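You operate a simulated robot arm through the tools that you are given. There is no shell and no other tool. Be economical: measure what you need, move in short steps, check, and stop when the job is done.

You are at the controls of a simulated two-armed robot. One attempt, no reset.

Task
Open the top desk drawer, take the blue sensor from the top of the desk leaf and put it in the inside of the top desk drawer and shut the drawer again. Take the blue brush and put it on the top of the drawer table. Pick up the green can with one hand, pass it to the other hand and put it on the open end of the drawer table. Take the green plug from the third shelf from the bottom of the column rack and leave it in the yellow tray. Put the white end plate on the top of the square table. Any order will do. Set down upright: blue sensor, green can.
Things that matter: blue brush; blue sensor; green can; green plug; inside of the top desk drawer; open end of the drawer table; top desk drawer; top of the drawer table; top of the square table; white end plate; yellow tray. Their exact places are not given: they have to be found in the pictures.

It is judged by the outcome, as a careful person would: the job done as asked, and still so three seconds after it is handed in. It fails if anything else is knocked over, pushed out of place, dropped, spilled or broken.

Robot
Two 7-joint arms with two-finger grippers on one trunk, on a base that drives. Base frame: it is fixed to the floor where the robot stands at the start and does not move with it; the origin is under the middle of the robot, x ahead of it, y to its left, z up. Units: mm, rad, N and s.
The left shoulder is at the start at [70, 139, 1171], the right one opposite. With the tool pointing down near the work surface each hand reaches from about 100 to 700 mm from the robot's upright axis, wherever it stands, measured 20 degrees to its own side. Places, roughly: blue brush (12x5x7 cm) [3200, -2100, 700]; blue sensor [500, 750, 750]; green can [500, -5500, 750]; green plug (4x3x9 cm) [0, -5200, 1000]; inside of the top desk drawer [900, 100, 500]; open end of the drawer table [900, -4600, 800]; top desk drawer [800, 100, 600]; top of the drawer table [1500, -4300, 800]; top of the square table [-5500, -4700, 800]; white end plate (5x5x5 cm) [-2800, -2300, 1200]; yellow tray (26x18x5 cm) [-200, -5300, 1400]. Payload 3.43 kg a hand.
Tool frame (each hand has its own): the origin (TCP) lies between the finger pads and is the grasp point; the fingertips stand 30 mm ahead of it; z points along the fingers, y is the line along which they close. The gripper opens to 104 mm. The gripper's body begins 57 mm behind the TCP.
Orientation is that of the tool frame in the base frame, as a unit quaternion [x, y, z, w]. With the fingers straight down and closing along the base's y, the tool's x points along the base's -x, its y along +y and its z along -z.

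Tools
- The arms move only by the tool apply_moves. It takes "left_steps", "right_steps" or both (then of equal length, played together; a hand with none holds still); each is a list of rows, each an object of numbers (a shift or turn left out is 0, a gripper value left out holds the last): "tx", "ty", "tz": the shift along the tool's x, y, z in mm; "wx", "wy", "wz": the turn, a rotation vector about the tool's x, y, z in rad; "gripper": the finger opening in mm, from 0 to 104. In form: [{"tx": .., "ty": .., "tz": .., "wx": .., "wy": .., "wz": .., "gripper": ..}, ...]. A call has 1 to 10 rows; each row shifts and turns the commanded pose from where the row before left it, along the tool's axes as they then stand. A row lasts 0.2 s, in which the tool goes at most 50 mm and 0.15 rad; a call with a longer step from one row to the next is refused whole, and so is a gripper value outside its range. Where a pose cannot be reached the arm comes as near as it can. A force on the tool above 40 N (or 10 N above the force at the start of the call, whichever is more), or a blocked arm, ends the call early, and 0.2 s more pass. Each finger travels about 45 mm/s and halts on what it meets, pressing with about 33 N; the grip force reading is that of the motor and also rises with nothing between the fingers. The clock runs only during rows and for 0.2 s after the last one: add rows that do not move to give the fingers time. The reply holds the time, the measured pose of the TCP, the force on the tool along the base axes, the opening and the grip force, in the units named above and with some noise, with the torque about the TCP (base axes, N m) and any sound that the robot's microphone picked up.
- Cameras (640 x 400 px; columns grow to the right, rows downward): "scene" is now at [126.6, 25.9, 1382.3]; the picture's right is [0.32, -0.95, 0.00], its down [-0.69, -0.23, -0.69] and it looks along [0.65, 0.22, -0.73] (base axes); focal length 214 px, centre (320, 200). "left" rides on the left gripper at [67, -18, -90] in its tool frame; the picture's right is [0.25, 0.97, 0.00], its down [-0.73, 0.19, -0.66] and it looks along [-0.64, 0.17, 0.75] (tool axes); focal length 218 px, centre (320, 200). "right" rides on the right gripper at [67, 18, -90] in its tool frame; the picture's right is [-0.25, 0.97, 0.00], its down [-0.73, -0.19, -0.66] and it looks along [-0.64, -0.17, 0.75] (tool axes); focal length 218 px, centre (320, 200).
- camera(camera): a new picture of that camera. The clock stands still meanwhile.
- slide_trunk(by): slides the trunk up (or, below 0, down) by that many mm; the arms and the scene camera ride with it, the base frame stays. It gives what a move gives, with no picture.
- base_move(legs): drives the robot by 1 to 6 legs, each [ahead, left, turn to the left] in mm, mm and rad, along the robot's own axes; the way and the turn of a leg run together, so that a leg with both is an arc; at most 1500 mm and 3.142 rad a leg. The arms and the cameras ride along, it lands a little off, and it stops where it bumps. It gives what a move gives.
- pan_tilt(pan, tilt): turns the head with the scene camera to pan (to the left, within 1.501 rad either way) and tilt (down, from -0.506 to 1.204), counted from straight ahead of the robot. It gives what a move gives.
- probe_pixels(camera, pixels): for up to 12 pixels [column, row] of the newest picture of that camera ("zoom" is the newest enlarged one), the place [x, y, z] in the base frame of the surface seen there, good to about 3 mm. The clock stands still meanwhile.
- inspect(camera, box): a new picture of the part [left, top, right, bottom] of that camera's present view, enlarged. The clock stands still meanwhile.
- hand_in(): hands the job in; it is judged then, once.

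Go step by step. Measure first, check grasps and placings, and put right what went wrong. The budget is 131 turns and 146 pictures, counting those below and the enlarged ones. Unless the task says otherwise, let go and move clear before handing in.

The tools are called after "Emit:" as a command line: name --argument value ..., lists and objects as JSON in quotes. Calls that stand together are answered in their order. apply_moves: Moves the arms, as the interface text tells. Its arguments: {"type":"object","properties":{"left_steps":{"type":"array","items":{"type":"object","properties":{"tx":{"type":"number"},"ty":{"type":"number"},"tz":{"type":"number"},"wx":{"type":"number"},"wy":{"type":"number"},"wz":{"type":"number"},"gripper":{"type":"number"}}}},"right_steps":{"type":"array","items":{"type":"object","properties":{"tx":{"type":"number"},"ty":{"type":"number"},"tz":{"type":"number"},"wx":{"type":"number"},"wy":{"type":"number"},"wz":{"type":"number"},"gripper":{"type":"number"}}}}},"required":[]} The other tools are called the same way: slide_trunk (by) slides the trunk up or down; base_move (legs) drives the base; pan_tilt (pan, tilt) turns the head that bears the scene camera; camera (camera) takes a picture; probe_pixels (camera, pixels) gives the place of the surface under pixels of a picture; inspect (camera, box) takes an enlarged picture of a part of a camera's view; hand_in () hands the job in.

At the start:

```text
t: 0.0
left_tcp_pos: [469.7, 398.6, 1188.8]
left_ee_rot: [0.002, 1.0, 0.0, -0.001]
left_force: [-0.7, -0.1, -0.1]
left_wrist_torque: [-0.04, 0.01, -0.02]
left_grip_width: 103.9
left_grasp_force: 0.0
right_tcp_pos: [443.5, -33.3, 1007.2]
right_ee_rot: [0.0, 1.0, 0.0, 0.0]
right_force: [0.0, 0.9, 0.3]
right_wrist_torque: [0.01, 0.02, 0.03]
right_grip_width: 103.9
right_grasp_force: 0.1
trunk travel left (down, up): [-666.0, 274.0]
robot x, y, heading: [-1.3, 1.5, 0.003]
head pan, tilt: [0.328, 0.812]
```

scene: 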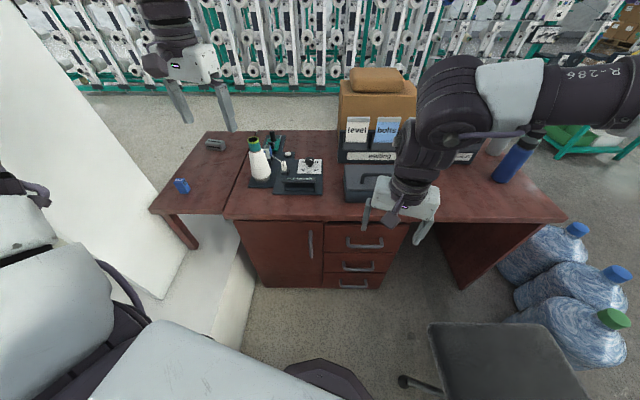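
right: 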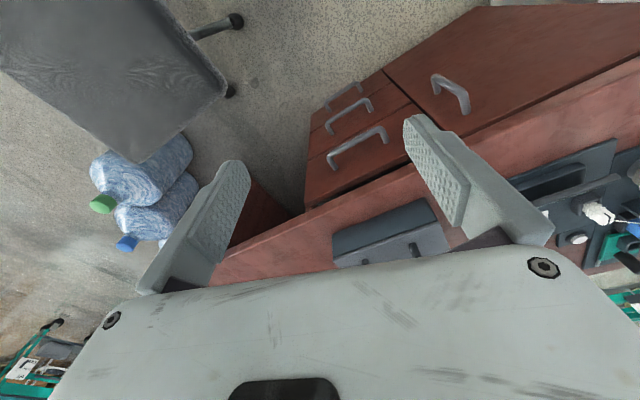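
left: 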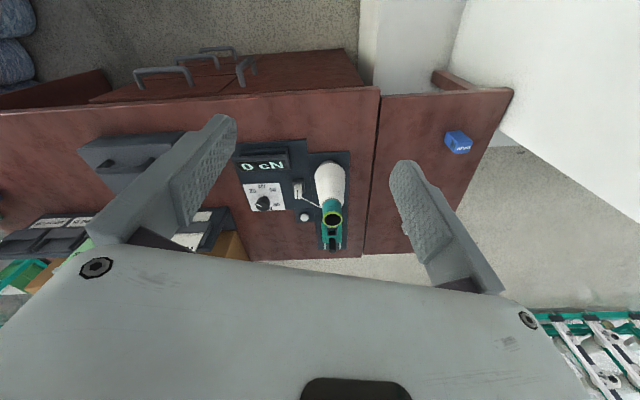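

The scene shows the blue sensor at about (182,186) on the leaf and the top drawer handle at about (365,244). I'll probe those first.

Emit:
probe_pixels --camera "scene" --pixels '[[182, 182], [182, 190], [365, 246], [350, 240], [381, 242], [340, 228], [390, 228], [200, 200], [360, 235], [358, 265], [160, 205], [310, 242]]'

Emit:
inspect --camera "scene" --box '[140, 120, 440, 308]'

Emit:
inspect --camera "left" --box '[360, 80, 520, 180]'

```text
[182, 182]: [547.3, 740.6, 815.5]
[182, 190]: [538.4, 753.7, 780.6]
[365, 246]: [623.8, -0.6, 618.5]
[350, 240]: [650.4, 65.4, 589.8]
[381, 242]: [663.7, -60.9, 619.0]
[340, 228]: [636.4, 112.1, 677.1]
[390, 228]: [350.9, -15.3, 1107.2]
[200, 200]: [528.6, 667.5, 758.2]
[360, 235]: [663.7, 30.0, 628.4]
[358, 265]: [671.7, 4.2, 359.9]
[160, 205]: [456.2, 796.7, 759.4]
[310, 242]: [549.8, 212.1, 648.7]
```

```text
2.13 times, centred on (290, 214) of scene
```

zoom: 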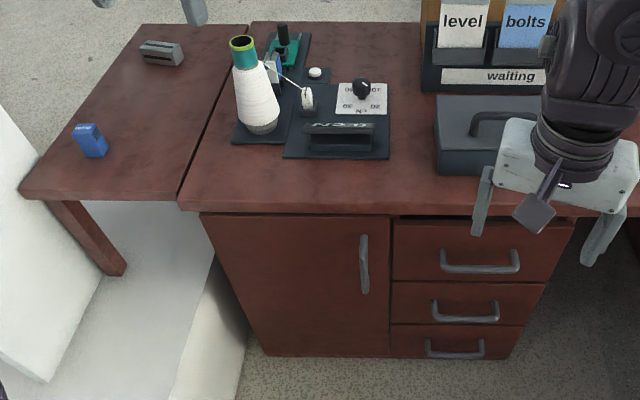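

```text
4.00 times, centred on (440, 130) of left
```

zoom: 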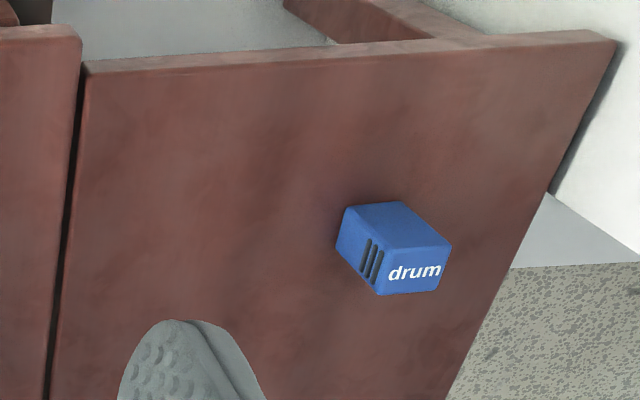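

The desk front is rotated about 0.33 rad (handle bar at [624,-1,618], door handle at [550,212]). I'll look left to see what's near the robot and the leaf.

Emit:
pan_tilt --pan 1.1 --tilt 0.7

Emit:
camera --camera "scene"

Emit:
probe_pixels --camera "scene" --pixels '[[250, 120], [200, 250], [330, 300], [400, 250], [450, 150], [300, 200], [100, 200], [500, 300]]'

Emit:
pan_tilt --pan -0.9 --tilt 0.6

Emit:
camera --camera "scene"

```text
t: 1.1
left_tcp_pos: [470.0, 398.8, 1187.5]
left_ee_rot: [0.001, 1.0, 0.001, 0.0]
left_force: [0.1, 0.1, -0.4]
left_wrist_torque: [0.0, -0.01, -0.03]
left_grip_width: 104.0
left_grasp_force: 0.0
right_tcp_pos: [443.0, -33.1, 1007.8]
right_ee_rot: [-0.001, 1.0, 0.0, 0.001]
right_force: [0.8, -0.6, 0.4]
right_wrist_torque: [-0.02, -0.02, 0.01]
right_grip_width: 104.2
right_grasp_force: 0.0
trunk travel left (down, up): [-666.0, 274.0]
robot x, y, heading: [-3.2, 1.3, 0.004]
head pan, tilt: [1.1, 0.7]
```

```text
140 pictures are left
```

scene: 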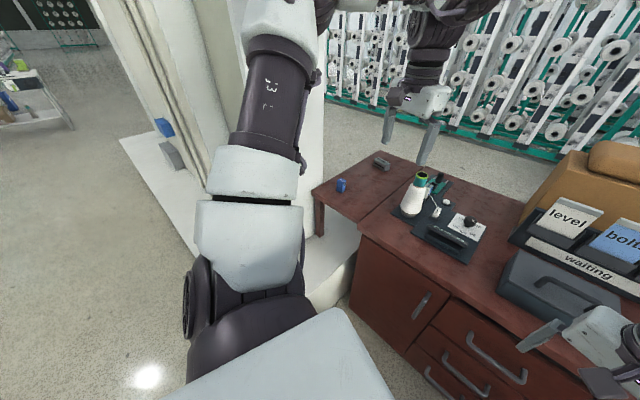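

```text
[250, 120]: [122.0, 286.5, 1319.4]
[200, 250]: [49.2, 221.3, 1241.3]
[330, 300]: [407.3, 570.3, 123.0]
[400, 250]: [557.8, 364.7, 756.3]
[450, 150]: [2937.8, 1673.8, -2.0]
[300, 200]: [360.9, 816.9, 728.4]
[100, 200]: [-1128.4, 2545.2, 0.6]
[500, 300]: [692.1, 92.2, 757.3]
```

```text
t: 3.0
left_tcp_pos: [469.3, 397.0, 1188.5]
left_ee_rot: [0.0, 1.0, 0.0, 0.0]
left_force: [0.3, -0.4, 0.7]
left_wrist_torque: [-0.03, -0.02, 0.01]
left_grip_width: 104.2
left_grasp_force: 0.1
right_tcp_pos: [442.2, -33.6, 1006.8]
right_ee_rot: [0.0, 1.0, 0.0, 0.0]
right_force: [-0.6, -0.1, -0.3]
right_wrist_torque: [0.02, 0.0, 0.02]
right_grip_width: 104.2
right_grasp_force: 0.1
trunk travel left (down, up): [-666.0, 274.0]
robot x, y, heading: [-2.5, -1.8, 0.0]
head pan, tilt: [-0.901, 0.6]
```

```text
139 pictures are left
```

scene: 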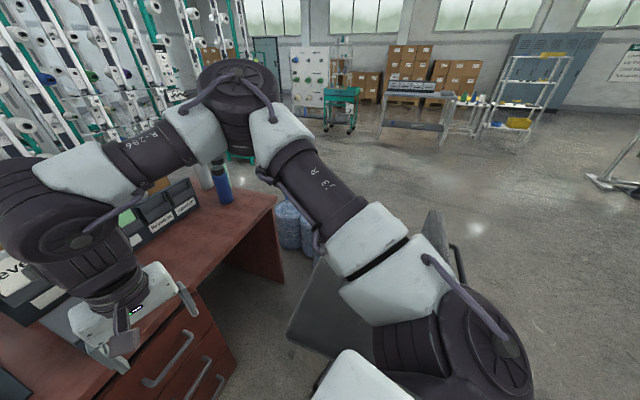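

Free floor lies to the right and behind, with a pillar curb to the left. I'll turn 0.33 left to face the desk squarely and lower the trunk.

Emit:
base_move --legs '[[-80, 0, 0.33]]'

Emit:
slide_trunk --by -330

Emit:
pan_tilt --pan -0.2 --tilt 0.9

Emit:
camera --camera "scene"

```text
t: 4.5
left_tcp_pos: [239.7, 515.3, 1189.1]
left_ee_rot: [-0.162, 0.987, 0.0, 0.0]
left_force: [-0.3, -0.2, 0.7]
left_wrist_torque: [-0.01, 0.04, -0.03]
left_grip_width: 103.9
left_grasp_force: 0.1
right_tcp_pos: [352.9, 98.6, 1006.8]
right_ee_rot: [-0.163, 0.987, 0.0, -0.001]
right_force: [0.6, 0.9, 0.3]
right_wrist_torque: [-0.01, -0.01, 0.01]
right_grip_width: 104.2
right_grasp_force: 0.0
trunk travel left (down, up): [-666.0, 274.0]
robot x, y, heading: [-74.9, -15.5, 0.328]
head pan, tilt: [-0.901, 0.6]
```

```text
t: 7.7
left_tcp_pos: [239.0, 514.4, 858.3]
left_ee_rot: [-0.163, 0.987, 0.001, 0.0]
left_force: [-0.8, -0.1, 0.0]
left_wrist_torque: [0.02, 0.0, -0.03]
left_grip_width: 104.1
left_grasp_force: 0.1
right_tcp_pos: [351.9, 98.2, 676.5]
right_ee_rot: [-0.163, 0.987, 0.0, 0.0]
right_force: [-0.8, -0.2, -0.3]
right_wrist_torque: [-0.03, 0.01, -0.03]
right_grip_width: 104.1
right_grasp_force: 0.0
trunk travel left (down, up): [-336.0, 604.0]
robot x, y, heading: [-79.8, -12.1, 0.33]
head pan, tilt: [-0.901, 0.6]
```

```text
t: 8.8
left_tcp_pos: [237.7, 515.1, 856.4]
left_ee_rot: [-0.163, 0.987, 0.001, -0.001]
left_force: [-0.3, -0.4, -0.8]
left_wrist_torque: [-0.01, 0.0, 0.0]
left_grip_width: 104.2
left_grasp_force: 0.1
right_tcp_pos: [352.1, 99.5, 677.2]
right_ee_rot: [-0.163, 0.987, 0.0, 0.0]
right_force: [0.0, 0.7, 0.2]
right_wrist_torque: [0.0, -0.01, -0.01]
right_grip_width: 104.0
right_grasp_force: 0.0
trunk travel left (down, up): [-336.0, 604.0]
robot x, y, heading: [-80.2, -12.6, 0.326]
head pan, tilt: [-0.201, 0.901]
```

```text
138 pictures are left
```

scene: 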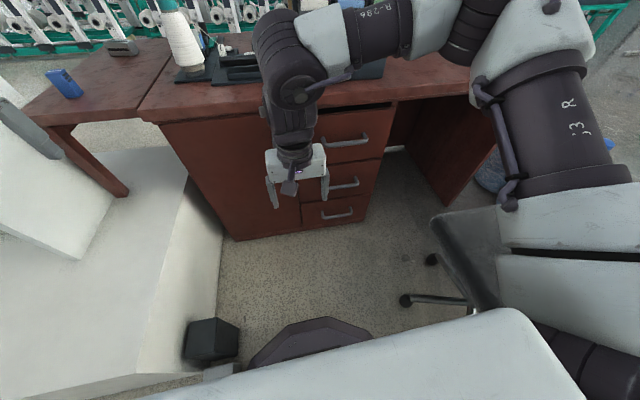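

Right arm is clear in front of the desk. I'll move the right hand right/forward, then begin rotating it to point at the drawer with fingers closing vertically.

Emit:
apply_moves --right_steps '[{"ty": -46, "tx": -15}, {"ty": -46, "tx": -15}, {"ty": -46, "tx": -15}, {"ty": -46, "tx": -15}, {"wy": -0.15}, {"wy": -0.15}, {"wy": -0.15}, {"wy": -0.15}, {"wy": -0.15}, {"wy": -0.15}]'

Emit:
apply_moves --right_steps '[{"wy": -0.15}, {"wy": -0.15}, {"wy": -0.15}, {"wy": -0.15}, {"wy": -0.071}, {"wz": 0.14}, {"wz": 0.14}, {"wz": 0.14}, {"wz": 0.14}, {"wz": 0.14}]'

Emit:
camera --camera "scene"

```text
t: 11.0
left_tcp_pos: [237.2, 515.6, 856.3]
left_ee_rot: [-0.162, 0.987, 0.0, -0.001]
left_force: [-0.7, 0.0, -0.6]
left_wrist_torque: [-0.03, -0.01, -0.02]
left_grip_width: 104.1
left_grasp_force: 0.1
right_tcp_pos: [408.7, 33.4, 669.6]
right_ee_rot: [-0.148, 0.888, 0.07, 0.43]
right_force: [-0.7, 0.1, 0.2]
right_wrist_torque: [-0.01, -0.03, -0.02]
right_grip_width: 104.1
right_grasp_force: 0.1
right hand out of reach, approached as far as the arm can: row 2, 3, 4, 8, 9, 10
trunk travel left (down, up): [-336.0, 604.0]
robot x, y, heading: [-77.9, -12.0, 0.328]
head pan, tilt: [-0.201, 0.901]
```

```text
t: 11.9
left_tcp_pos: [237.4, 514.7, 858.1]
left_ee_rot: [-0.162, 0.987, 0.001, -0.001]
left_force: [0.0, 0.3, -0.3]
left_wrist_torque: [0.03, -0.04, 0.0]
left_grip_width: 103.8
left_grasp_force: 0.0
right_tcp_pos: [433.5, 44.2, 703.0]
right_ee_rot: [-0.116, 0.834, 0.086, 0.532]
right_force: [-0.3, -0.1, 0.8]
right_wrist_torque: [0.01, 0.03, -0.04]
right_grip_width: 104.1
right_grasp_force: 0.1
right hand out of reach, approached as far as the arm can: row 1, 2, 3, 4
trunk travel left (down, up): [-336.0, 604.0]
robot x, y, heading: [-80.0, -11.8, 0.328]
head pan, tilt: [-0.201, 0.901]
stopped in row 4 (right hand): the arm was blocked; the commanded pose is now the measured one
```

```text
137 pictures are left
```

scene: 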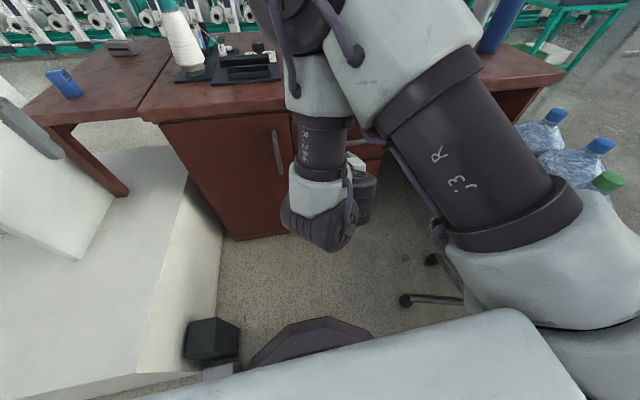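

The right arm is blocked folding back (elbow is high and forward). I'll undo it toward pointing down and probe the desk edge overhang to decide on a steep grasp.

Emit:
apply_moves --right_steps '[{"wy": 0.15}, {"wy": 0.15}, {"wy": 0.15}, {"wy": 0.15}, {"wy": 0.15}, {"wy": 0.15}, {"wy": 0.1}]'

Emit:
base_move --legs '[[-200, 0, 0]]'

Emit:
camera --camera "scene"

Emit:
camera --camera "right"

```text
t: 13.5
left_tcp_pos: [239.0, 514.6, 857.8]
left_ee_rot: [-0.161, 0.987, 0.001, 0.0]
left_force: [0.6, 0.0, 0.0]
left_wrist_torque: [0.01, -0.03, -0.04]
left_grip_width: 104.0
left_grasp_force: 0.1
right_tcp_pos: [430.5, 45.3, 703.6]
right_ee_rot: [-0.143, 0.987, 0.017, 0.068]
right_force: [-0.3, 0.5, -0.4]
right_wrist_torque: [0.0, 0.01, 0.0]
right_grip_width: 103.8
right_grasp_force: 0.0
trunk travel left (down, up): [-336.0, 604.0]
robot x, y, heading: [-78.1, -15.4, 0.327]
head pan, tilt: [-0.201, 0.901]
```

```text
t: 15.1
left_tcp_pos: [48.7, 450.8, 858.7]
left_ee_rot: [-0.161, 0.987, 0.001, 0.001]
left_force: [-0.5, 0.0, 0.2]
left_wrist_torque: [0.0, -0.03, 0.03]
left_grip_width: 104.0
left_grasp_force: 0.0
right_tcp_pos: [239.9, -17.8, 703.8]
right_ee_rot: [-0.143, 0.987, 0.017, 0.069]
right_force: [-0.3, -0.3, -0.9]
right_wrist_torque: [-0.03, -0.01, -0.01]
right_grip_width: 103.7
right_grasp_force: 0.1
trunk travel left (down, up): [-336.0, 604.0]
robot x, y, heading: [-268.0, -82.5, 0.329]
head pan, tilt: [-0.201, 0.901]
```

```text
136 pictures are left
```

scene: 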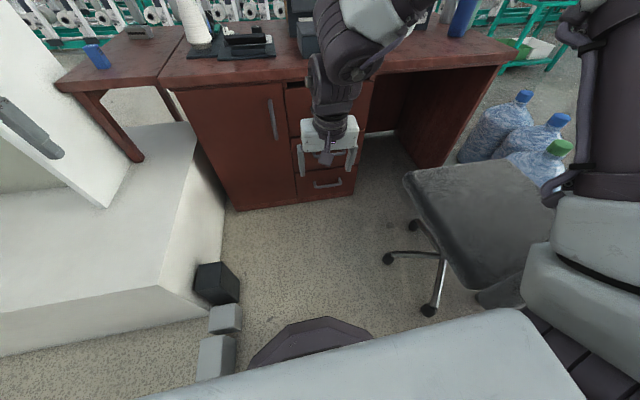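

```text
135 pictures are left
```

right: 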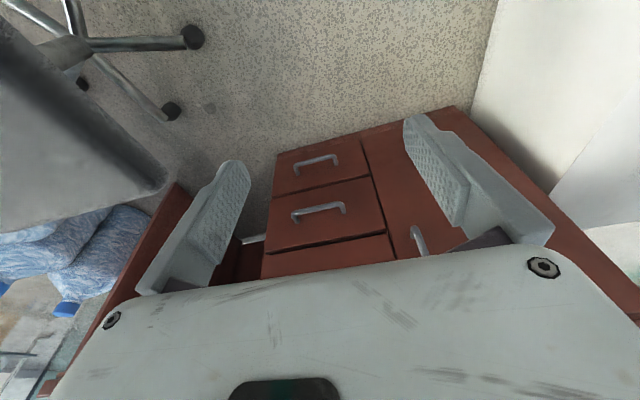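

I'll probe the desk edge, cabinet front, lower drawer handle for geometry.

Emit:
probe_pixels --camera "scene" --pixels '[[230, 80], [230, 86], [230, 120], [250, 150], [328, 183], [315, 183], [341, 181], [310, 165], [300, 120], [410, 66], [410, 72], [273, 120]]'

Emit:
probe_pixels --camera "right" --pixels '[[297, 218], [320, 208], [344, 205], [320, 230], [320, 185], [317, 160], [412, 235], [330, 255], [280, 262], [243, 242]]'

```text
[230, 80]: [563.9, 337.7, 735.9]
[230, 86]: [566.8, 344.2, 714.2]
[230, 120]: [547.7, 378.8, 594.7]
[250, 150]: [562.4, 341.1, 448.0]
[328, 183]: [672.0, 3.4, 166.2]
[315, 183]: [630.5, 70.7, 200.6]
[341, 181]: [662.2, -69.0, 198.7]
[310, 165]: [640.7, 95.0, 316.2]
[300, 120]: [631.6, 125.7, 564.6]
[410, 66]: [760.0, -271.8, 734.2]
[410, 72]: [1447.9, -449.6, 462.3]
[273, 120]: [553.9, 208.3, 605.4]
```

```text
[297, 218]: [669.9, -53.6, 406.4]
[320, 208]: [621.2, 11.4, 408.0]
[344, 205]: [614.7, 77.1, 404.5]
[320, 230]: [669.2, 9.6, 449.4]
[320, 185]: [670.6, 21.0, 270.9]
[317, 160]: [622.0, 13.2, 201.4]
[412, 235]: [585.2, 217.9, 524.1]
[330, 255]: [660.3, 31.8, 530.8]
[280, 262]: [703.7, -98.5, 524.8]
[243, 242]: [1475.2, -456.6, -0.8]
```

Front plane and desk edge are flush, and the handle bar stands 45 mm proud. A grasp tilted about 0.5 rad from vertical, with fingers straddling the bar front and back, will clear it. I'll raise the trunk for better elbow room and set up that orientation here.

Emit:
slide_trunk --by 180

Emit:
apply_moves --right_steps '[{"ty": -25, "tz": 20, "wy": 0.14}, {"ty": -25, "tz": 20, "wz": 0.15}, {"tz": 20, "wz": 0.15}, {"tz": 20, "wz": 0.15}, {"tz": 20, "wz": 0.15}, {"tz": 20, "wz": 0.15}, {"tz": 20, "wz": 0.15}, {"wz": 0.15}, {"wz": 0.15}, {"wz": 0.15}]'

```text
t: 17.1
left_tcp_pos: [50.5, 450.2, 1038.0]
left_ee_rot: [-0.162, 0.987, 0.001, 0.001]
left_force: [-0.8, 0.3, 0.3]
left_wrist_torque: [-0.02, 0.04, -0.01]
left_grip_width: 104.0
left_grasp_force: 0.1
right_tcp_pos: [242.4, -17.7, 882.6]
right_ee_rot: [-0.144, 0.987, 0.018, 0.069]
right_force: [-0.7, 0.5, -0.4]
right_wrist_torque: [0.0, -0.01, -0.01]
right_grip_width: 104.3
right_grasp_force: 0.1
trunk travel left (down, up): [-516.0, 424.0]
robot x, y, heading: [-264.1, -76.5, 0.323]
head pan, tilt: [-0.201, 0.901]
```

```text
t: 19.3
left_tcp_pos: [50.4, 450.2, 1038.3]
left_ee_rot: [-0.162, 0.987, 0.001, 0.0]
left_force: [0.9, 0.0, 1.0]
left_wrist_torque: [-0.01, 0.02, -0.02]
left_grip_width: 104.2
left_grasp_force: 0.0
right_tcp_pos: [227.3, -44.3, 741.6]
right_ee_rot: [0.507, 0.862, 0.006, -0.006]
right_force: [-0.5, 0.0, 0.1]
right_wrist_torque: [-0.04, 0.0, 0.0]
right_grip_width: 104.3
right_grasp_force: 0.0
right hand out of reach, approached as far as the arm can: row 1
trunk travel left (down, up): [-516.0, 424.0]
robot x, y, heading: [-263.2, -75.8, 0.33]
head pan, tilt: [-0.201, 0.901]
```

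Nearly there; finish the yaw (0.19), then tilt 0.5, shift right 70 mm and close the fingers to 28 mm.

Emit:
apply_moves --right_steps '[{"tx": -20, "ty": 20, "wz": 0.1, "gripper": 28}, {"tx": -20, "ty": 20, "wz": 0.09}, {"tx": -20, "ty": 20}, {"tx": -10, "wx": -0.14}, {"wx": -0.14}, {"wx": -0.14}, {"wx": -0.13}]'

Emit:
camera --camera "right"

```text
t: 20.9
left_tcp_pos: [49.7, 449.4, 1038.1]
left_ee_rot: [-0.162, 0.987, 0.0, 0.001]
left_force: [-0.9, -0.6, 0.4]
left_wrist_torque: [-0.03, -0.01, 0.01]
left_grip_width: 104.2
left_grasp_force: 0.1
right_tcp_pos: [309.1, -85.6, 740.4]
right_ee_rot: [0.566, 0.778, 0.226, 0.154]
right_force: [0.3, -0.4, -0.2]
right_wrist_torque: [0.0, 0.0, -0.02]
right_grip_width: 28.0
right_grasp_force: 0.0
trunk travel left (down, up): [-516.0, 424.0]
robot x, y, heading: [-268.9, -78.8, 0.327]
head pan, tilt: [-0.201, 0.901]
```

```text
134 pictures are left
```

right: 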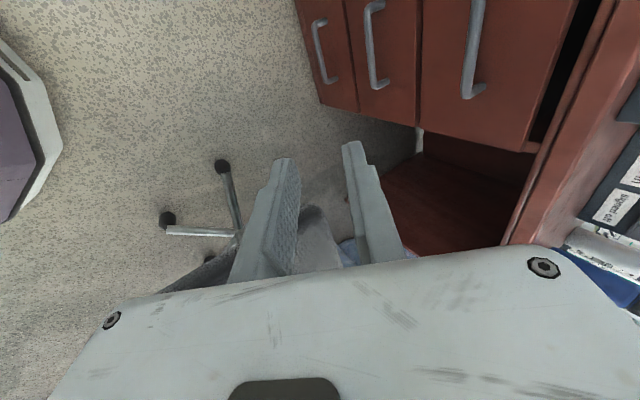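

Hand is lined up (t ≈ -177 vs bar centre ≈ -187). I'll drive ahead 265 mm and look.

Emit:
base_move --legs '[[265, 0, -0.008]]'

Emit:
camera --camera "right"

Emit:
camera --camera "scene"

```text
t: 22.8
left_tcp_pos: [305.5, 532.4, 1037.5]
left_ee_rot: [-0.158, 0.987, 0.001, 0.0]
left_force: [0.0, -0.6, -0.3]
left_wrist_torque: [0.0, 0.02, -0.03]
left_grip_width: 103.9
left_grasp_force: 0.1
right_tcp_pos: [561.9, -4.3, 739.9]
right_ee_rot: [0.568, 0.776, 0.224, 0.155]
right_force: [0.0, 0.4, 0.4]
right_wrist_torque: [0.0, 0.01, -0.02]
right_grip_width: 28.2
right_grasp_force: 0.1
trunk travel left (down, up): [-516.0, 424.0]
robot x, y, heading: [-15.1, 8.9, 0.321]
head pan, tilt: [-0.201, 0.901]
```

```text
133 pictures are left
```

right: 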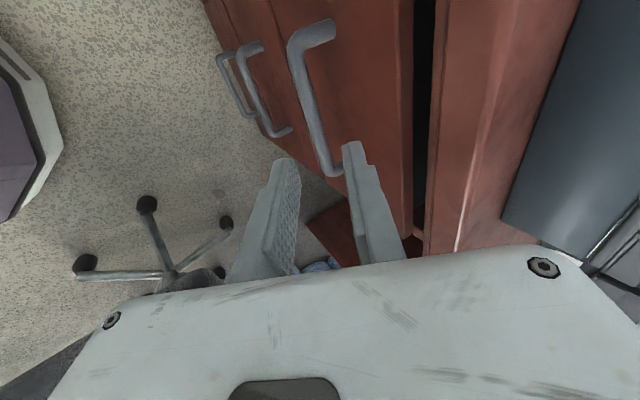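

```text
132 pictures are left
```

scene: 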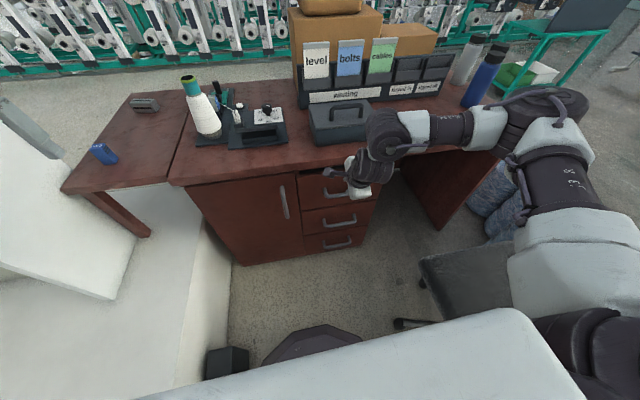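

Top handle bar runs from (305,45) to (335,170) in the right view; probing it.

Emit:
probe_pixels --camera "right" --pixels '[[297, 60], [304, 90], [313, 120], [322, 150], [325, 168], [320, 30], [370, 80], [385, 120], [470, 120]]'

```text
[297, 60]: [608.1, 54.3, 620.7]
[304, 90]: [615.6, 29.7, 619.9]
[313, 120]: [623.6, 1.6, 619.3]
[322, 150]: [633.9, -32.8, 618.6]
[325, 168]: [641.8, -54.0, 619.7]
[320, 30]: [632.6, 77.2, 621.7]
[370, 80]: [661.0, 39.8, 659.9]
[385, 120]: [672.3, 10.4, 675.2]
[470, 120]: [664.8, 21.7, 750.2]
```

Target TCP n≈592, z≈621. Move 60 mm forward, then straight down 119 mm, checking on the way.

Emit:
apply_moves --right_steps '[{"tx": -5, "ty": 25, "tz": 16}, {"tx": -6, "ty": 25, "tz": 16}, {"ty": -21, "tz": 34}, {"ty": -21, "tz": 34}]'

Emit:
camera --camera "right"

```text
t: 23.8
left_tcp_pos: [306.3, 532.6, 1037.1]
left_ee_rot: [-0.158, 0.987, 0.001, 0.0]
left_force: [0.1, 0.5, 0.5]
left_wrist_torque: [0.02, 0.0, -0.01]
left_grip_width: 103.9
left_grasp_force: 0.1
right_tcp_pos: [621.8, 2.9, 658.4]
right_ee_rot: [0.569, 0.776, 0.224, 0.154]
right_force: [-0.1, -0.2, -0.2]
right_wrist_torque: [-0.03, 0.01, 0.02]
right_grip_width: 28.0
right_grasp_force: 0.1
trunk travel left (down, up): [-516.0, 424.0]
robot x, y, heading: [-14.8, 8.4, 0.317]
head pan, tilt: [-0.201, 0.901]
```

```text
131 pictures are left
```

right: 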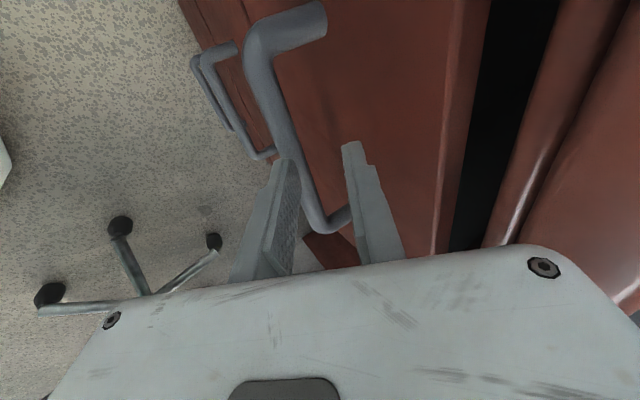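

The bar lies between the fingers. Descend 37 mm more and close.

Emit:
apply_moves --right_steps '[{"ty": -9, "tz": 16}, {"ty": -9, "tz": 16}, {"gripper": 0}, {"gripper": 0}, {"gripper": 0}]'

Emit:
camera --camera "right"

```text
t: 24.2
left_tcp_pos: [305.0, 531.6, 1039.2]
left_ee_rot: [-0.157, 0.988, 0.001, 0.001]
left_force: [1.1, 0.5, -0.7]
left_wrist_torque: [-0.01, 0.03, 0.0]
left_grip_width: 103.8
left_grasp_force: 0.0
right_tcp_pos: [618.4, 3.5, 645.2]
right_ee_rot: [0.566, 0.778, 0.225, 0.153]
right_force: [-16.9, -7.1, 15.7]
right_wrist_torque: [-0.21, 0.45, -0.05]
right_grip_width: 26.7
right_grasp_force: 0.2
trunk travel left (down, up): [-516.0, 424.0]
robot x, y, heading: [-17.1, 3.6, 0.32]
head pan, tilt: [-0.201, 0.901]
stopped in row 2 (right hand): the force on the tool passed its limit at 42 N (the readings are from after the stop); the commanded pose is now the measured one
```

```text
130 pictures are left
```

right: 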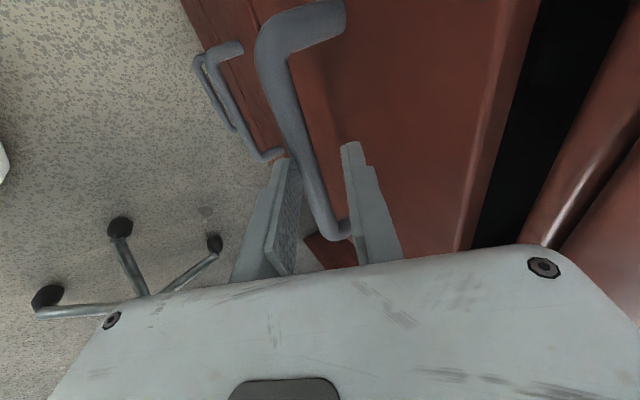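

The outer fingertip landed on the bar because I approached vertically instead of along the tool axis. Back off, shift outward, and approach along tool z.

Emit:
apply_moves --right_steps '[{"tz": -12}, {"ty": -9, "tz": -5}, {"tz": 13}, {"tz": 13}, {"tz": 13}, {"gripper": 0}, {"gripper": 0}, {"gripper": 0}]'

Emit:
camera --camera "right"

```text
t: 26.0
left_tcp_pos: [307.5, 532.5, 1038.1]
left_ee_rot: [-0.158, 0.987, 0.0, -0.001]
left_force: [-0.2, -0.5, -0.2]
left_wrist_torque: [0.02, 0.02, 0.01]
left_grip_width: 104.0
left_grasp_force: 0.1
right_tcp_pos: [624.1, 5.4, 619.4]
right_ee_rot: [0.566, 0.779, 0.223, 0.154]
right_force: [-6.1, -0.9, -8.3]
right_wrist_torque: [-0.46, -0.08, 0.58]
right_grip_width: 15.4
right_grasp_force: 44.5
trunk travel left (down, up): [-516.0, 424.0]
robot x, y, heading: [-19.0, 4.4, 0.319]
head pan, tilt: [-0.201, 0.901]
```

```text
129 pictures are left
```

right: 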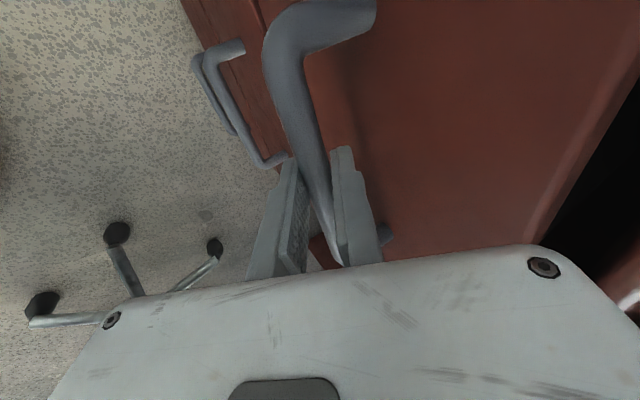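

Handle gripped (15.4 mm, 44 N). Pull by backing the base 260 mm.

Emit:
base_move --legs '[[-130, 0, 0], [-130, 0, 0]]'

Emit:
camera --camera "scene"

```text
t: 28.1
left_tcp_pos: [62.9, 451.2, 1037.1]
left_ee_rot: [-0.159, 0.987, 0.0, -0.001]
left_force: [0.6, 0.4, 0.5]
left_wrist_torque: [0.0, -0.01, 0.0]
left_grip_width: 104.2
left_grasp_force: 0.1
right_tcp_pos: [380.0, -74.2, 618.7]
right_ee_rot: [0.566, 0.778, 0.224, 0.152]
right_force: [-1.7, 5.3, -21.5]
right_wrist_torque: [-0.35, -0.15, 0.45]
right_grip_width: 15.5
right_grasp_force: 44.8
trunk travel left (down, up): [-516.0, 424.0]
robot x, y, heading: [-260.4, -73.9, 0.32]
head pan, tilt: [-0.201, 0.901]
```

```text
128 pictures are left
```

scene: 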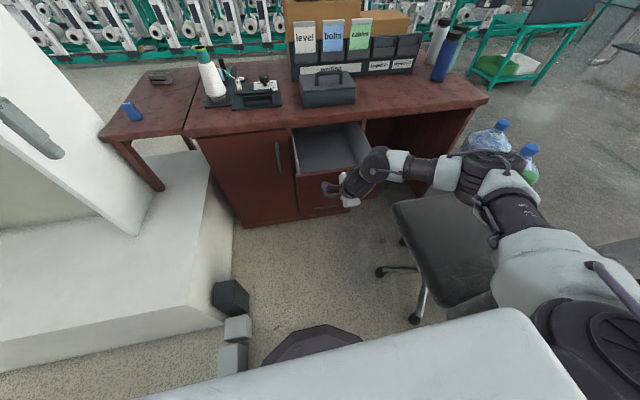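

The drawer is open about 255 mm. I'll probe the interior, curb and leaf, and release the handle.

Emit:
probe_pixels --camera "scene" --pixels '[[330, 140], [325, 165], [345, 150], [300, 155], [360, 150], [230, 215], [230, 290], [237, 330], [232, 360], [195, 305], [130, 140], [207, 190]]'

Emit:
apply_moves --right_steps '[{"gripper": 30}, {"gripper": 30}, {"tz": -20}, {"tz": -40}, {"tz": -40}, {"tz": -40}]'

Emit:
inspect --camera "scene" --box '[240, 90, 420, 210]'

```text
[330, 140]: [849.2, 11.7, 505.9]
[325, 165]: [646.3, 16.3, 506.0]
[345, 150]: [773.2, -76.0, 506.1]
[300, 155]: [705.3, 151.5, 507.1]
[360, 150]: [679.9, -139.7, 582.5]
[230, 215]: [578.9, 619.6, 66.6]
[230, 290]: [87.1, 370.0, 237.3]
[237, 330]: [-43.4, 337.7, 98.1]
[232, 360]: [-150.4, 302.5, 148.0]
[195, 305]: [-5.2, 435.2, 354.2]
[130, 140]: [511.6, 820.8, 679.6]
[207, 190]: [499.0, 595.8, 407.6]
```

```text
t: 29.5
left_tcp_pos: [61.1, 452.0, 1037.9]
left_ee_rot: [-0.158, 0.987, 0.0, 0.001]
left_force: [0.9, -0.3, 0.2]
left_wrist_torque: [0.03, -0.04, -0.02]
left_grip_width: 103.9
left_grasp_force: 0.1
right_tcp_pos: [308.9, -97.8, 739.9]
right_ee_rot: [0.566, 0.778, 0.224, 0.153]
right_force: [0.0, -0.3, 1.2]
right_wrist_torque: [0.01, 0.01, -0.04]
right_grip_width: 29.8
right_grasp_force: 0.2
trunk travel left (down, up): [-516.0, 424.0]
robot x, y, heading: [-261.3, -73.6, 0.32]
head pan, tilt: [-0.201, 0.901]
```

```text
3.33 times, centred on (330, 150) of scene
```

zoom: 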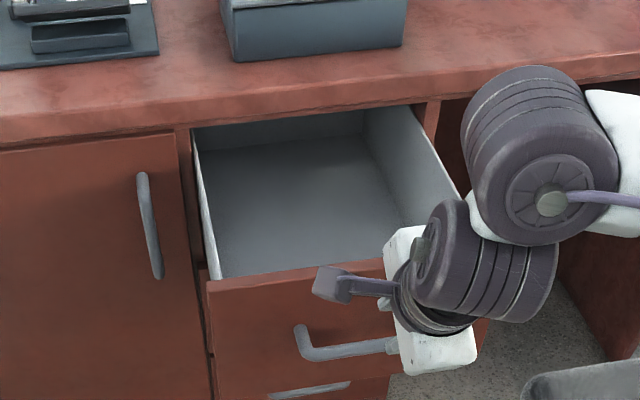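

Floor of the drawer interior is z≈506. I'll check the base footprint in the scene image to know my clearance.

Emit:
pan_tilt --pan 0.3 --tilt 1.1

Emit:
camera --camera "scene"

Emit:
probe_pixels --camera "scene" --pixels '[[330, 330], [300, 300], [350, 260], [400, 270], [250, 300], [200, 280], [420, 320], [180, 230]]'

```text
t: 30.5
left_tcp_pos: [61.4, 452.0, 1037.5]
left_ee_rot: [-0.159, 0.987, 0.0, 0.0]
left_force: [0.0, 0.2, 0.3]
left_wrist_torque: [0.01, -0.01, 0.01]
left_grip_width: 104.0
left_grasp_force: 0.1
right_tcp_pos: [310.8, -97.9, 739.4]
right_ee_rot: [0.568, 0.777, 0.225, 0.152]
right_force: [0.7, 0.9, -0.1]
right_wrist_torque: [0.01, 0.01, 0.03]
right_grip_width: 29.8
right_grasp_force: 0.0
trunk travel left (down, up): [-516.0, 424.0]
robot x, y, heading: [-259.8, -76.3, 0.319]
head pan, tilt: [0.3, 1.1]
```

```text
126 pictures are left
```

scene: 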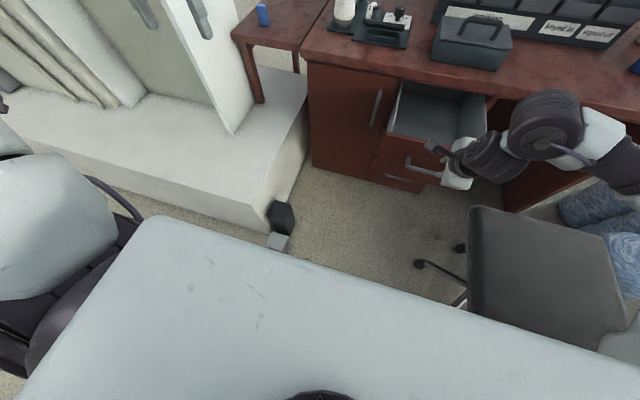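

```text
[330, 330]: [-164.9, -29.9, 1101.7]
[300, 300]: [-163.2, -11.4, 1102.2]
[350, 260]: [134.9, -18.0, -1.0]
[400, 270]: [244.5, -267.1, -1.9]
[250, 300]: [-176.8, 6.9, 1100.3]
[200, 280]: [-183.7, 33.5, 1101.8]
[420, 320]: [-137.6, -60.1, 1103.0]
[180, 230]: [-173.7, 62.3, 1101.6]
```

The base is roughly 270 mm radius. Before approaching the leaf I'll straighten and tuck the right arm back to the right so it doesn't hit the desk.

Emit:
probe_pixels --camera "scene" --pixels '[[545, 125], [600, 140], [480, 160], [262, 15], [262, 24], [275, 215], [280, 240]]'

Emit:
apply_moves --right_steps '[{"wx": 0.15}, {"wx": 0.15}, {"wx": 0.15}, {"wx": 0.1}, {"tx": -30, "ty": -38}, {"tx": -30, "ty": -38}, {"tx": -30, "ty": -38}, {"tx": -30, "ty": -38}, {"tx": -30, "ty": -38}, {"tx": -30, "ty": -38}]'

Emit:
pan_tilt --pan -0.4 --tilt 0.9

Emit:
camera --camera "scene"

```text
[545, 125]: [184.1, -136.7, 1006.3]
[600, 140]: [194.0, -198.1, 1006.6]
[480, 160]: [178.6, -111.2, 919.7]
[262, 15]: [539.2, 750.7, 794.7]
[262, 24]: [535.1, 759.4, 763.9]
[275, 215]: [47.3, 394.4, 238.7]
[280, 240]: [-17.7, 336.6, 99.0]
```

```text
t: 32.7
left_tcp_pos: [59.2, 450.3, 1039.6]
left_ee_rot: [-0.158, 0.988, 0.001, 0.001]
left_force: [-0.3, -0.7, -0.6]
left_wrist_torque: [0.01, -0.03, -0.02]
left_grip_width: 103.9
left_grasp_force: 0.1
right_tcp_pos: [147.9, -342.8, 736.6]
right_ee_rot: [0.586, 0.81, 0.007, -0.006]
right_force: [0.6, 0.5, 0.9]
right_wrist_torque: [0.0, -0.03, -0.01]
right_grip_width: 30.1
right_grasp_force: 0.1
trunk travel left (down, up): [-516.0, 424.0]
robot x, y, heading: [-257.1, -75.5, 0.318]
head pan, tilt: [0.3, 1.1]
```

```text
t: 33.7
left_tcp_pos: [61.3, 451.0, 1038.4]
left_ee_rot: [-0.158, 0.987, 0.001, 0.0]
left_force: [0.4, -0.7, 0.8]
left_wrist_torque: [0.02, 0.03, -0.01]
left_grip_width: 103.8
left_grasp_force: 0.1
right_tcp_pos: [149.0, -340.3, 734.8]
right_ee_rot: [0.587, 0.81, 0.005, -0.006]
right_force: [-0.1, -0.9, 0.8]
right_wrist_torque: [0.04, 0.0, 0.02]
right_grip_width: 30.0
right_grasp_force: 0.0
trunk travel left (down, up): [-516.0, 424.0]
robot x, y, heading: [-259.0, -74.6, 0.319]
head pan, tilt: [-0.4, 0.901]
```

```text
125 pictures are left
```

scene: 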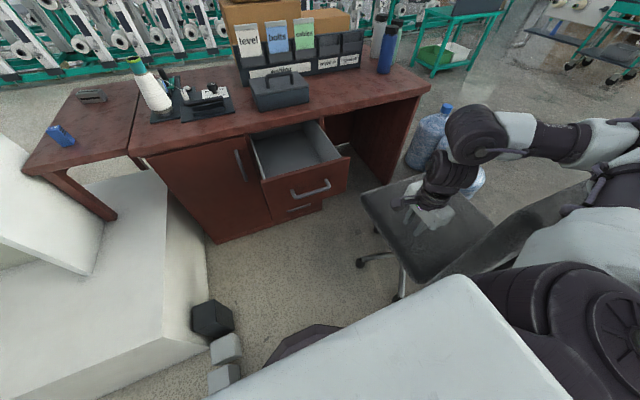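

Right arm now is over the chair. Probe the chair extents before driving forward.

Emit:
probe_pixels --camera "scene" --pixels '[[362, 262], [398, 297], [365, 190], [400, 255], [430, 280], [520, 215], [480, 260], [580, 190], [475, 130], [425, 205], [262, 175], [345, 185]]'

Emit:
inspect --camera "scene" --box '[340, 90, 640, 290]'

```text
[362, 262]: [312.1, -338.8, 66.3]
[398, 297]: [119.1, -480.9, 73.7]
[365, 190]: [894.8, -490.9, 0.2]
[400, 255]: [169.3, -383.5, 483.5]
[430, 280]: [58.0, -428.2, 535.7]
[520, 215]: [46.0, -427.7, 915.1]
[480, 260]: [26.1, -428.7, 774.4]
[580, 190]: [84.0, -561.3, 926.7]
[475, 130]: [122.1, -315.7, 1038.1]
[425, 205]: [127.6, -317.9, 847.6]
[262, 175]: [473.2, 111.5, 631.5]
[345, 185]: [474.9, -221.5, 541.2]
```

```text
2.00 times, centred on (490, 190) of scene
```

zoom: 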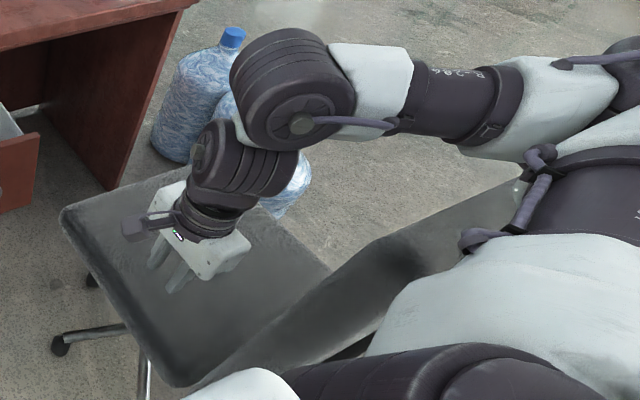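

Path is clear. I'll drive to n≈220, t≈50 keeping the heading; the sensor should then be within left-arm reach.

Emit:
base_move --legs '[[250, 39, 0], [235, 0, 0]]'

Emit:
camera --camera "left"

Emit:
camera --camera "scene"

```text
t: 36.3
left_tcp_pos: [125.7, 605.7, 1036.8]
left_ee_rot: [-0.283, 0.959, -0.001, 0.0]
left_force: [0.4, -0.6, -1.1]
left_wrist_torque: [-0.03, 0.02, -0.05]
left_grip_width: 104.0
left_grasp_force: 0.1
right_tcp_pos: [410.5, -140.9, 735.6]
right_ee_rot: [0.479, 0.878, 0.004, -0.006]
right_force: [0.7, 0.5, -1.2]
right_wrist_torque: [-0.02, 0.02, 0.03]
right_grip_width: 30.0
right_grasp_force: 0.1
trunk travel left (down, up): [-516.0, 424.0]
robot x, y, heading: [-57.7, 12.7, 0.575]
head pan, tilt: [-0.4, 0.901]
stopped in leg 2: the robot was blocked; the commanded pose is now the measured one
```

```text
123 pictures are left
```

left: 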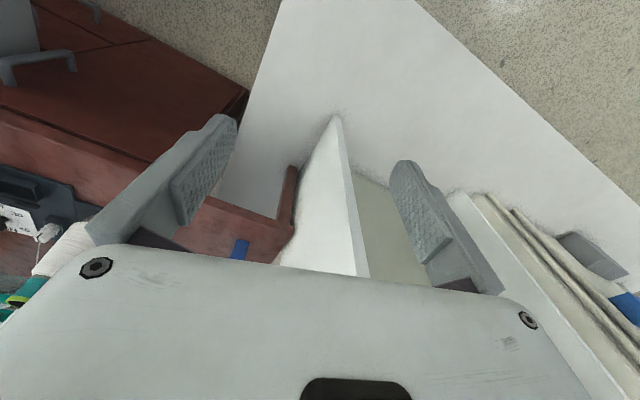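

```text
122 pictures are left
```

scene: 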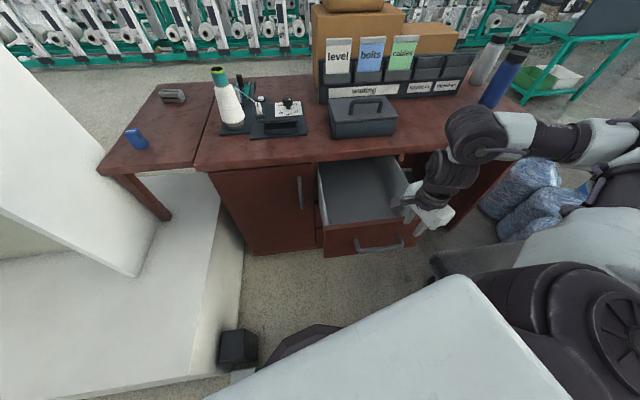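

The drive was blocked and the robot twisted left by 0.25 rad, probably on the small blocks beside the curb. I'll back off to the right, restore the heading, and look at those blocks.

Emit:
base_move --legs '[[-100, -40, 0], [0, 0, -0.257]]'

Emit:
pan_tilt --pan 0.5 --tilt 1.0

Emit:
camera --camera "scene"

```text
t: 38.4
left_tcp_pos: [213.8, 451.5, 1037.5]
left_ee_rot: [-0.153, 0.988, 0.001, 0.001]
left_force: [-0.9, 0.0, -0.8]
left_wrist_torque: [0.02, -0.03, 0.03]
left_grip_width: 104.1
left_grasp_force: 0.0
right_tcp_pos: [293.3, -343.4, 735.2]
right_ee_rot: [0.591, 0.807, 0.005, -0.008]
right_force: [0.5, 0.3, 0.5]
right_wrist_torque: [-0.01, 0.0, 0.02]
right_grip_width: 30.3
right_grasp_force: 0.1
trunk travel left (down, up): [-516.0, 424.0]
robot x, y, heading: [-112.4, -69.6, 0.306]
head pan, tilt: [-0.4, 0.901]
```

```text
t: 39.6
left_tcp_pos: [214.7, 451.1, 1037.5]
left_ee_rot: [-0.154, 0.988, -0.001, 0.0]
left_force: [0.0, -0.3, 0.4]
left_wrist_torque: [-0.05, -0.01, 0.0]
left_grip_width: 103.8
left_grasp_force: 0.1
right_tcp_pos: [291.9, -343.2, 734.5]
right_ee_rot: [0.591, 0.806, 0.005, -0.007]
right_force: [-0.1, 0.8, -1.1]
right_wrist_torque: [0.0, 0.02, -0.03]
right_grip_width: 30.0
right_grasp_force: 0.0
trunk travel left (down, up): [-516.0, 424.0]
robot x, y, heading: [-112.5, -71.8, 0.306]
head pan, tilt: [0.499, 1.0]
```

```text
121 pictures are left
```

scene: 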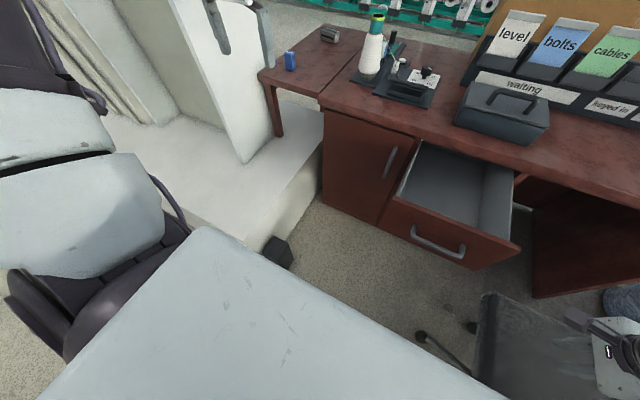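

Check whether the black box or the chair has moved.

Emit:
probe_pixels --camera "scene" --pixels '[[278, 248], [272, 242], [287, 265], [422, 336], [472, 326], [485, 300], [500, 350], [290, 56], [290, 66], [430, 240], [245, 160]]'

Emit:
inspect --camera "scene" --box '[220, 180, 340, 300]'

```text
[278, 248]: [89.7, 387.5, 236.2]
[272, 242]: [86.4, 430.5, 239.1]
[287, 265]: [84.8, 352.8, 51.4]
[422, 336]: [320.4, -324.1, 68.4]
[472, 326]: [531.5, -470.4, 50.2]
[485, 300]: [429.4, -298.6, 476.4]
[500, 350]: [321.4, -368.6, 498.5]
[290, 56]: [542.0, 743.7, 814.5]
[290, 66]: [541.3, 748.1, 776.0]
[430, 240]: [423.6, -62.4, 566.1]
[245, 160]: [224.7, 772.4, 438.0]
```

```text
3.33 times, centred on (280, 240) of scene
```

zoom: 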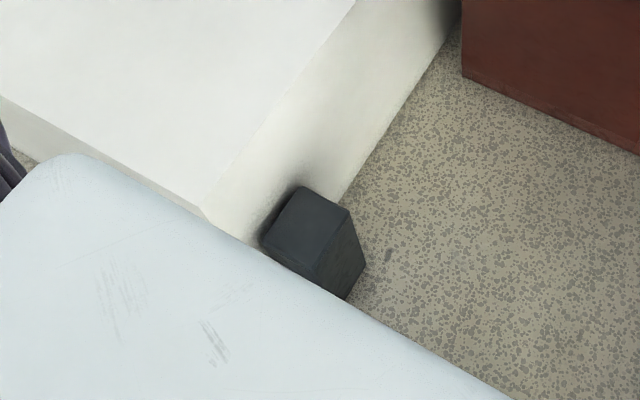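

Nothing moved. I'll keep t ≤ -15 to clear the black box and drive ahead 340.

Emit:
base_move --legs '[[170, 10, 0.005], [170, 5, 0.005]]'

Emit:
camera --camera "left"

Emit:
camera --camera "scene"

```text
t: 42.1
left_tcp_pos: [527.1, 572.4, 1037.7]
left_ee_rot: [-0.158, 0.987, 0.0, 0.0]
left_force: [-0.3, -0.2, -0.9]
left_wrist_torque: [-0.04, 0.01, 0.02]
left_grip_width: 103.8
left_grasp_force: 0.1
right_tcp_pos: [613.3, -220.6, 734.7]
right_ee_rot: [0.587, 0.81, 0.005, -0.007]
right_force: [0.4, 0.7, -0.2]
right_wrist_torque: [-0.01, 0.03, -0.02]
right_grip_width: 29.8
right_grasp_force: 0.1
trunk travel left (down, up): [-516.0, 424.0]
robot x, y, heading: [203.5, 47.6, 0.32]
head pan, tilt: [0.499, 1.0]
```

```text
119 pictures are left
```

left: 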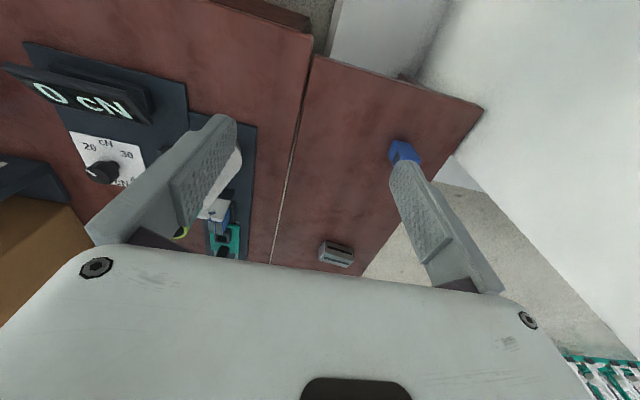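

```text
118 pictures are left
```

scene: 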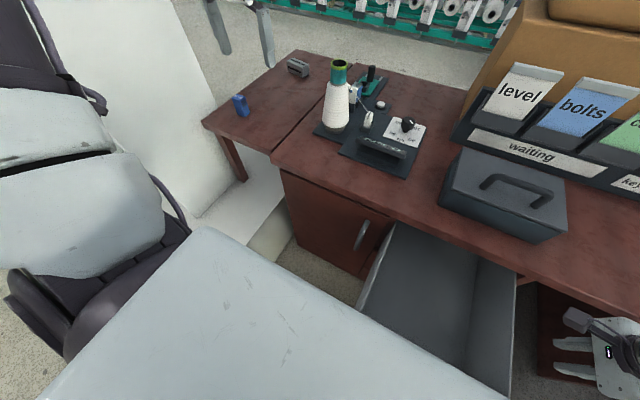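

In position; the left hand is near the sensor (403,150 in the left view). Look closer at it.

Emit:
inspect --camera "scene" --box '[200, 70, 280, 140]'

Emit:
probe_pixels --camera "zoom" --pixels '[[270, 220], [310, 215], [345, 222], [345, 290], [300, 300], [290, 240], [345, 330], [260, 230], [365, 270], [365, 330]]'

Emit:
probe_pixels --camera "left" --pixels '[[403, 142], [395, 147], [416, 158], [400, 158], [412, 164], [440, 145], [450, 120]]'

```text
5.71 times, centred on (240, 105) of scene
```

zoom: 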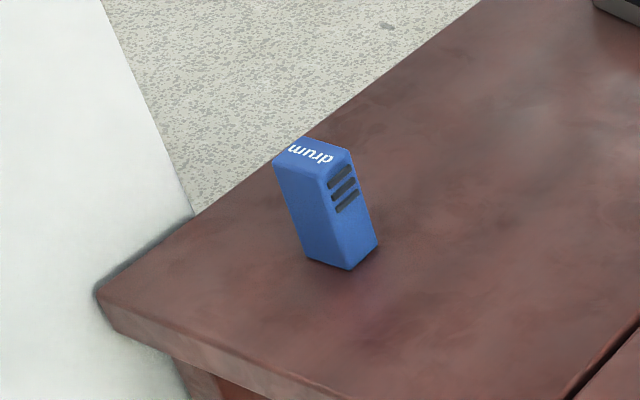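

```text
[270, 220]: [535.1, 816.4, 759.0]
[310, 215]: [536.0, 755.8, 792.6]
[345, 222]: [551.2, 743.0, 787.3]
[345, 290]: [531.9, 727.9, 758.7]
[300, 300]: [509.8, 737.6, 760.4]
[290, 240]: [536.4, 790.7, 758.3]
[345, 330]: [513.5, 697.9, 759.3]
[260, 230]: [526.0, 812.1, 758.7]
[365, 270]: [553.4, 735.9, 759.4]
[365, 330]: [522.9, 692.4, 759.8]
```

```text
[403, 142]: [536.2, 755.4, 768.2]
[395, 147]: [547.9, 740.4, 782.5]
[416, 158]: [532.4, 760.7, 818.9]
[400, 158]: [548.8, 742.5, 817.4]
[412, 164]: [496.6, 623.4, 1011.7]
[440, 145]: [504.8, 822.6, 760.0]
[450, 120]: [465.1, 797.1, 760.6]
```

Sensor is upright, top at z≈819, "drum" on top. Probe its top corners for yaw and width.

Emit:
probe_pixels --camera "zoom" --pixels '[[277, 161], [301, 142], [347, 152], [323, 176], [311, 160], [330, 260], [347, 265], [373, 244], [313, 254]]'

```text
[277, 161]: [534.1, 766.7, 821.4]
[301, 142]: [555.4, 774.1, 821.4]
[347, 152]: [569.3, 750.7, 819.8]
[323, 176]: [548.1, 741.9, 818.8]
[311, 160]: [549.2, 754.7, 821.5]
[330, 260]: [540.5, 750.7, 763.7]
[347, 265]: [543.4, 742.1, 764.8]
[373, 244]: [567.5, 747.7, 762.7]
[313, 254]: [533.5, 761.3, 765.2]
```

Sensor centre ≈ (551.5, 758), footprint about 25x29, yaw ≈0.42. Move the left hand above it, narrowing the opening to 70.

Emit:
apply_moves --left_steps '[{"tx": -20, "ty": 42, "tz": 20, "gripper": 70}, {"tx": -20, "ty": 42, "tz": 20}, {"tx": -21, "ty": 42, "tz": 20}, {"tx": -21, "ty": 43, "tz": 20}, {"tz": 20, "wz": -0.1}]'

Emit:
camera --camera "left"

```text
refused: row 1 steps farther than a row can; nothing moved
```

```text
116 pictures are left
```

left: 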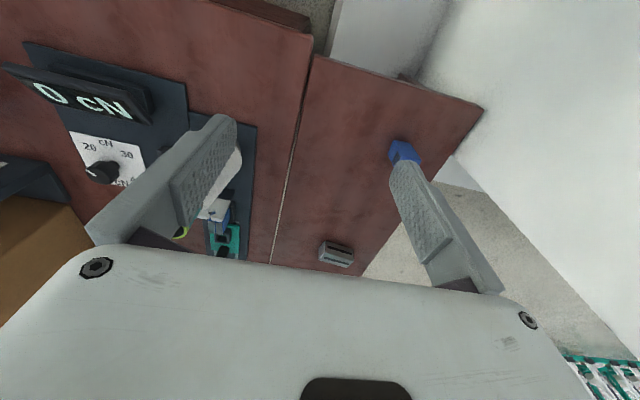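

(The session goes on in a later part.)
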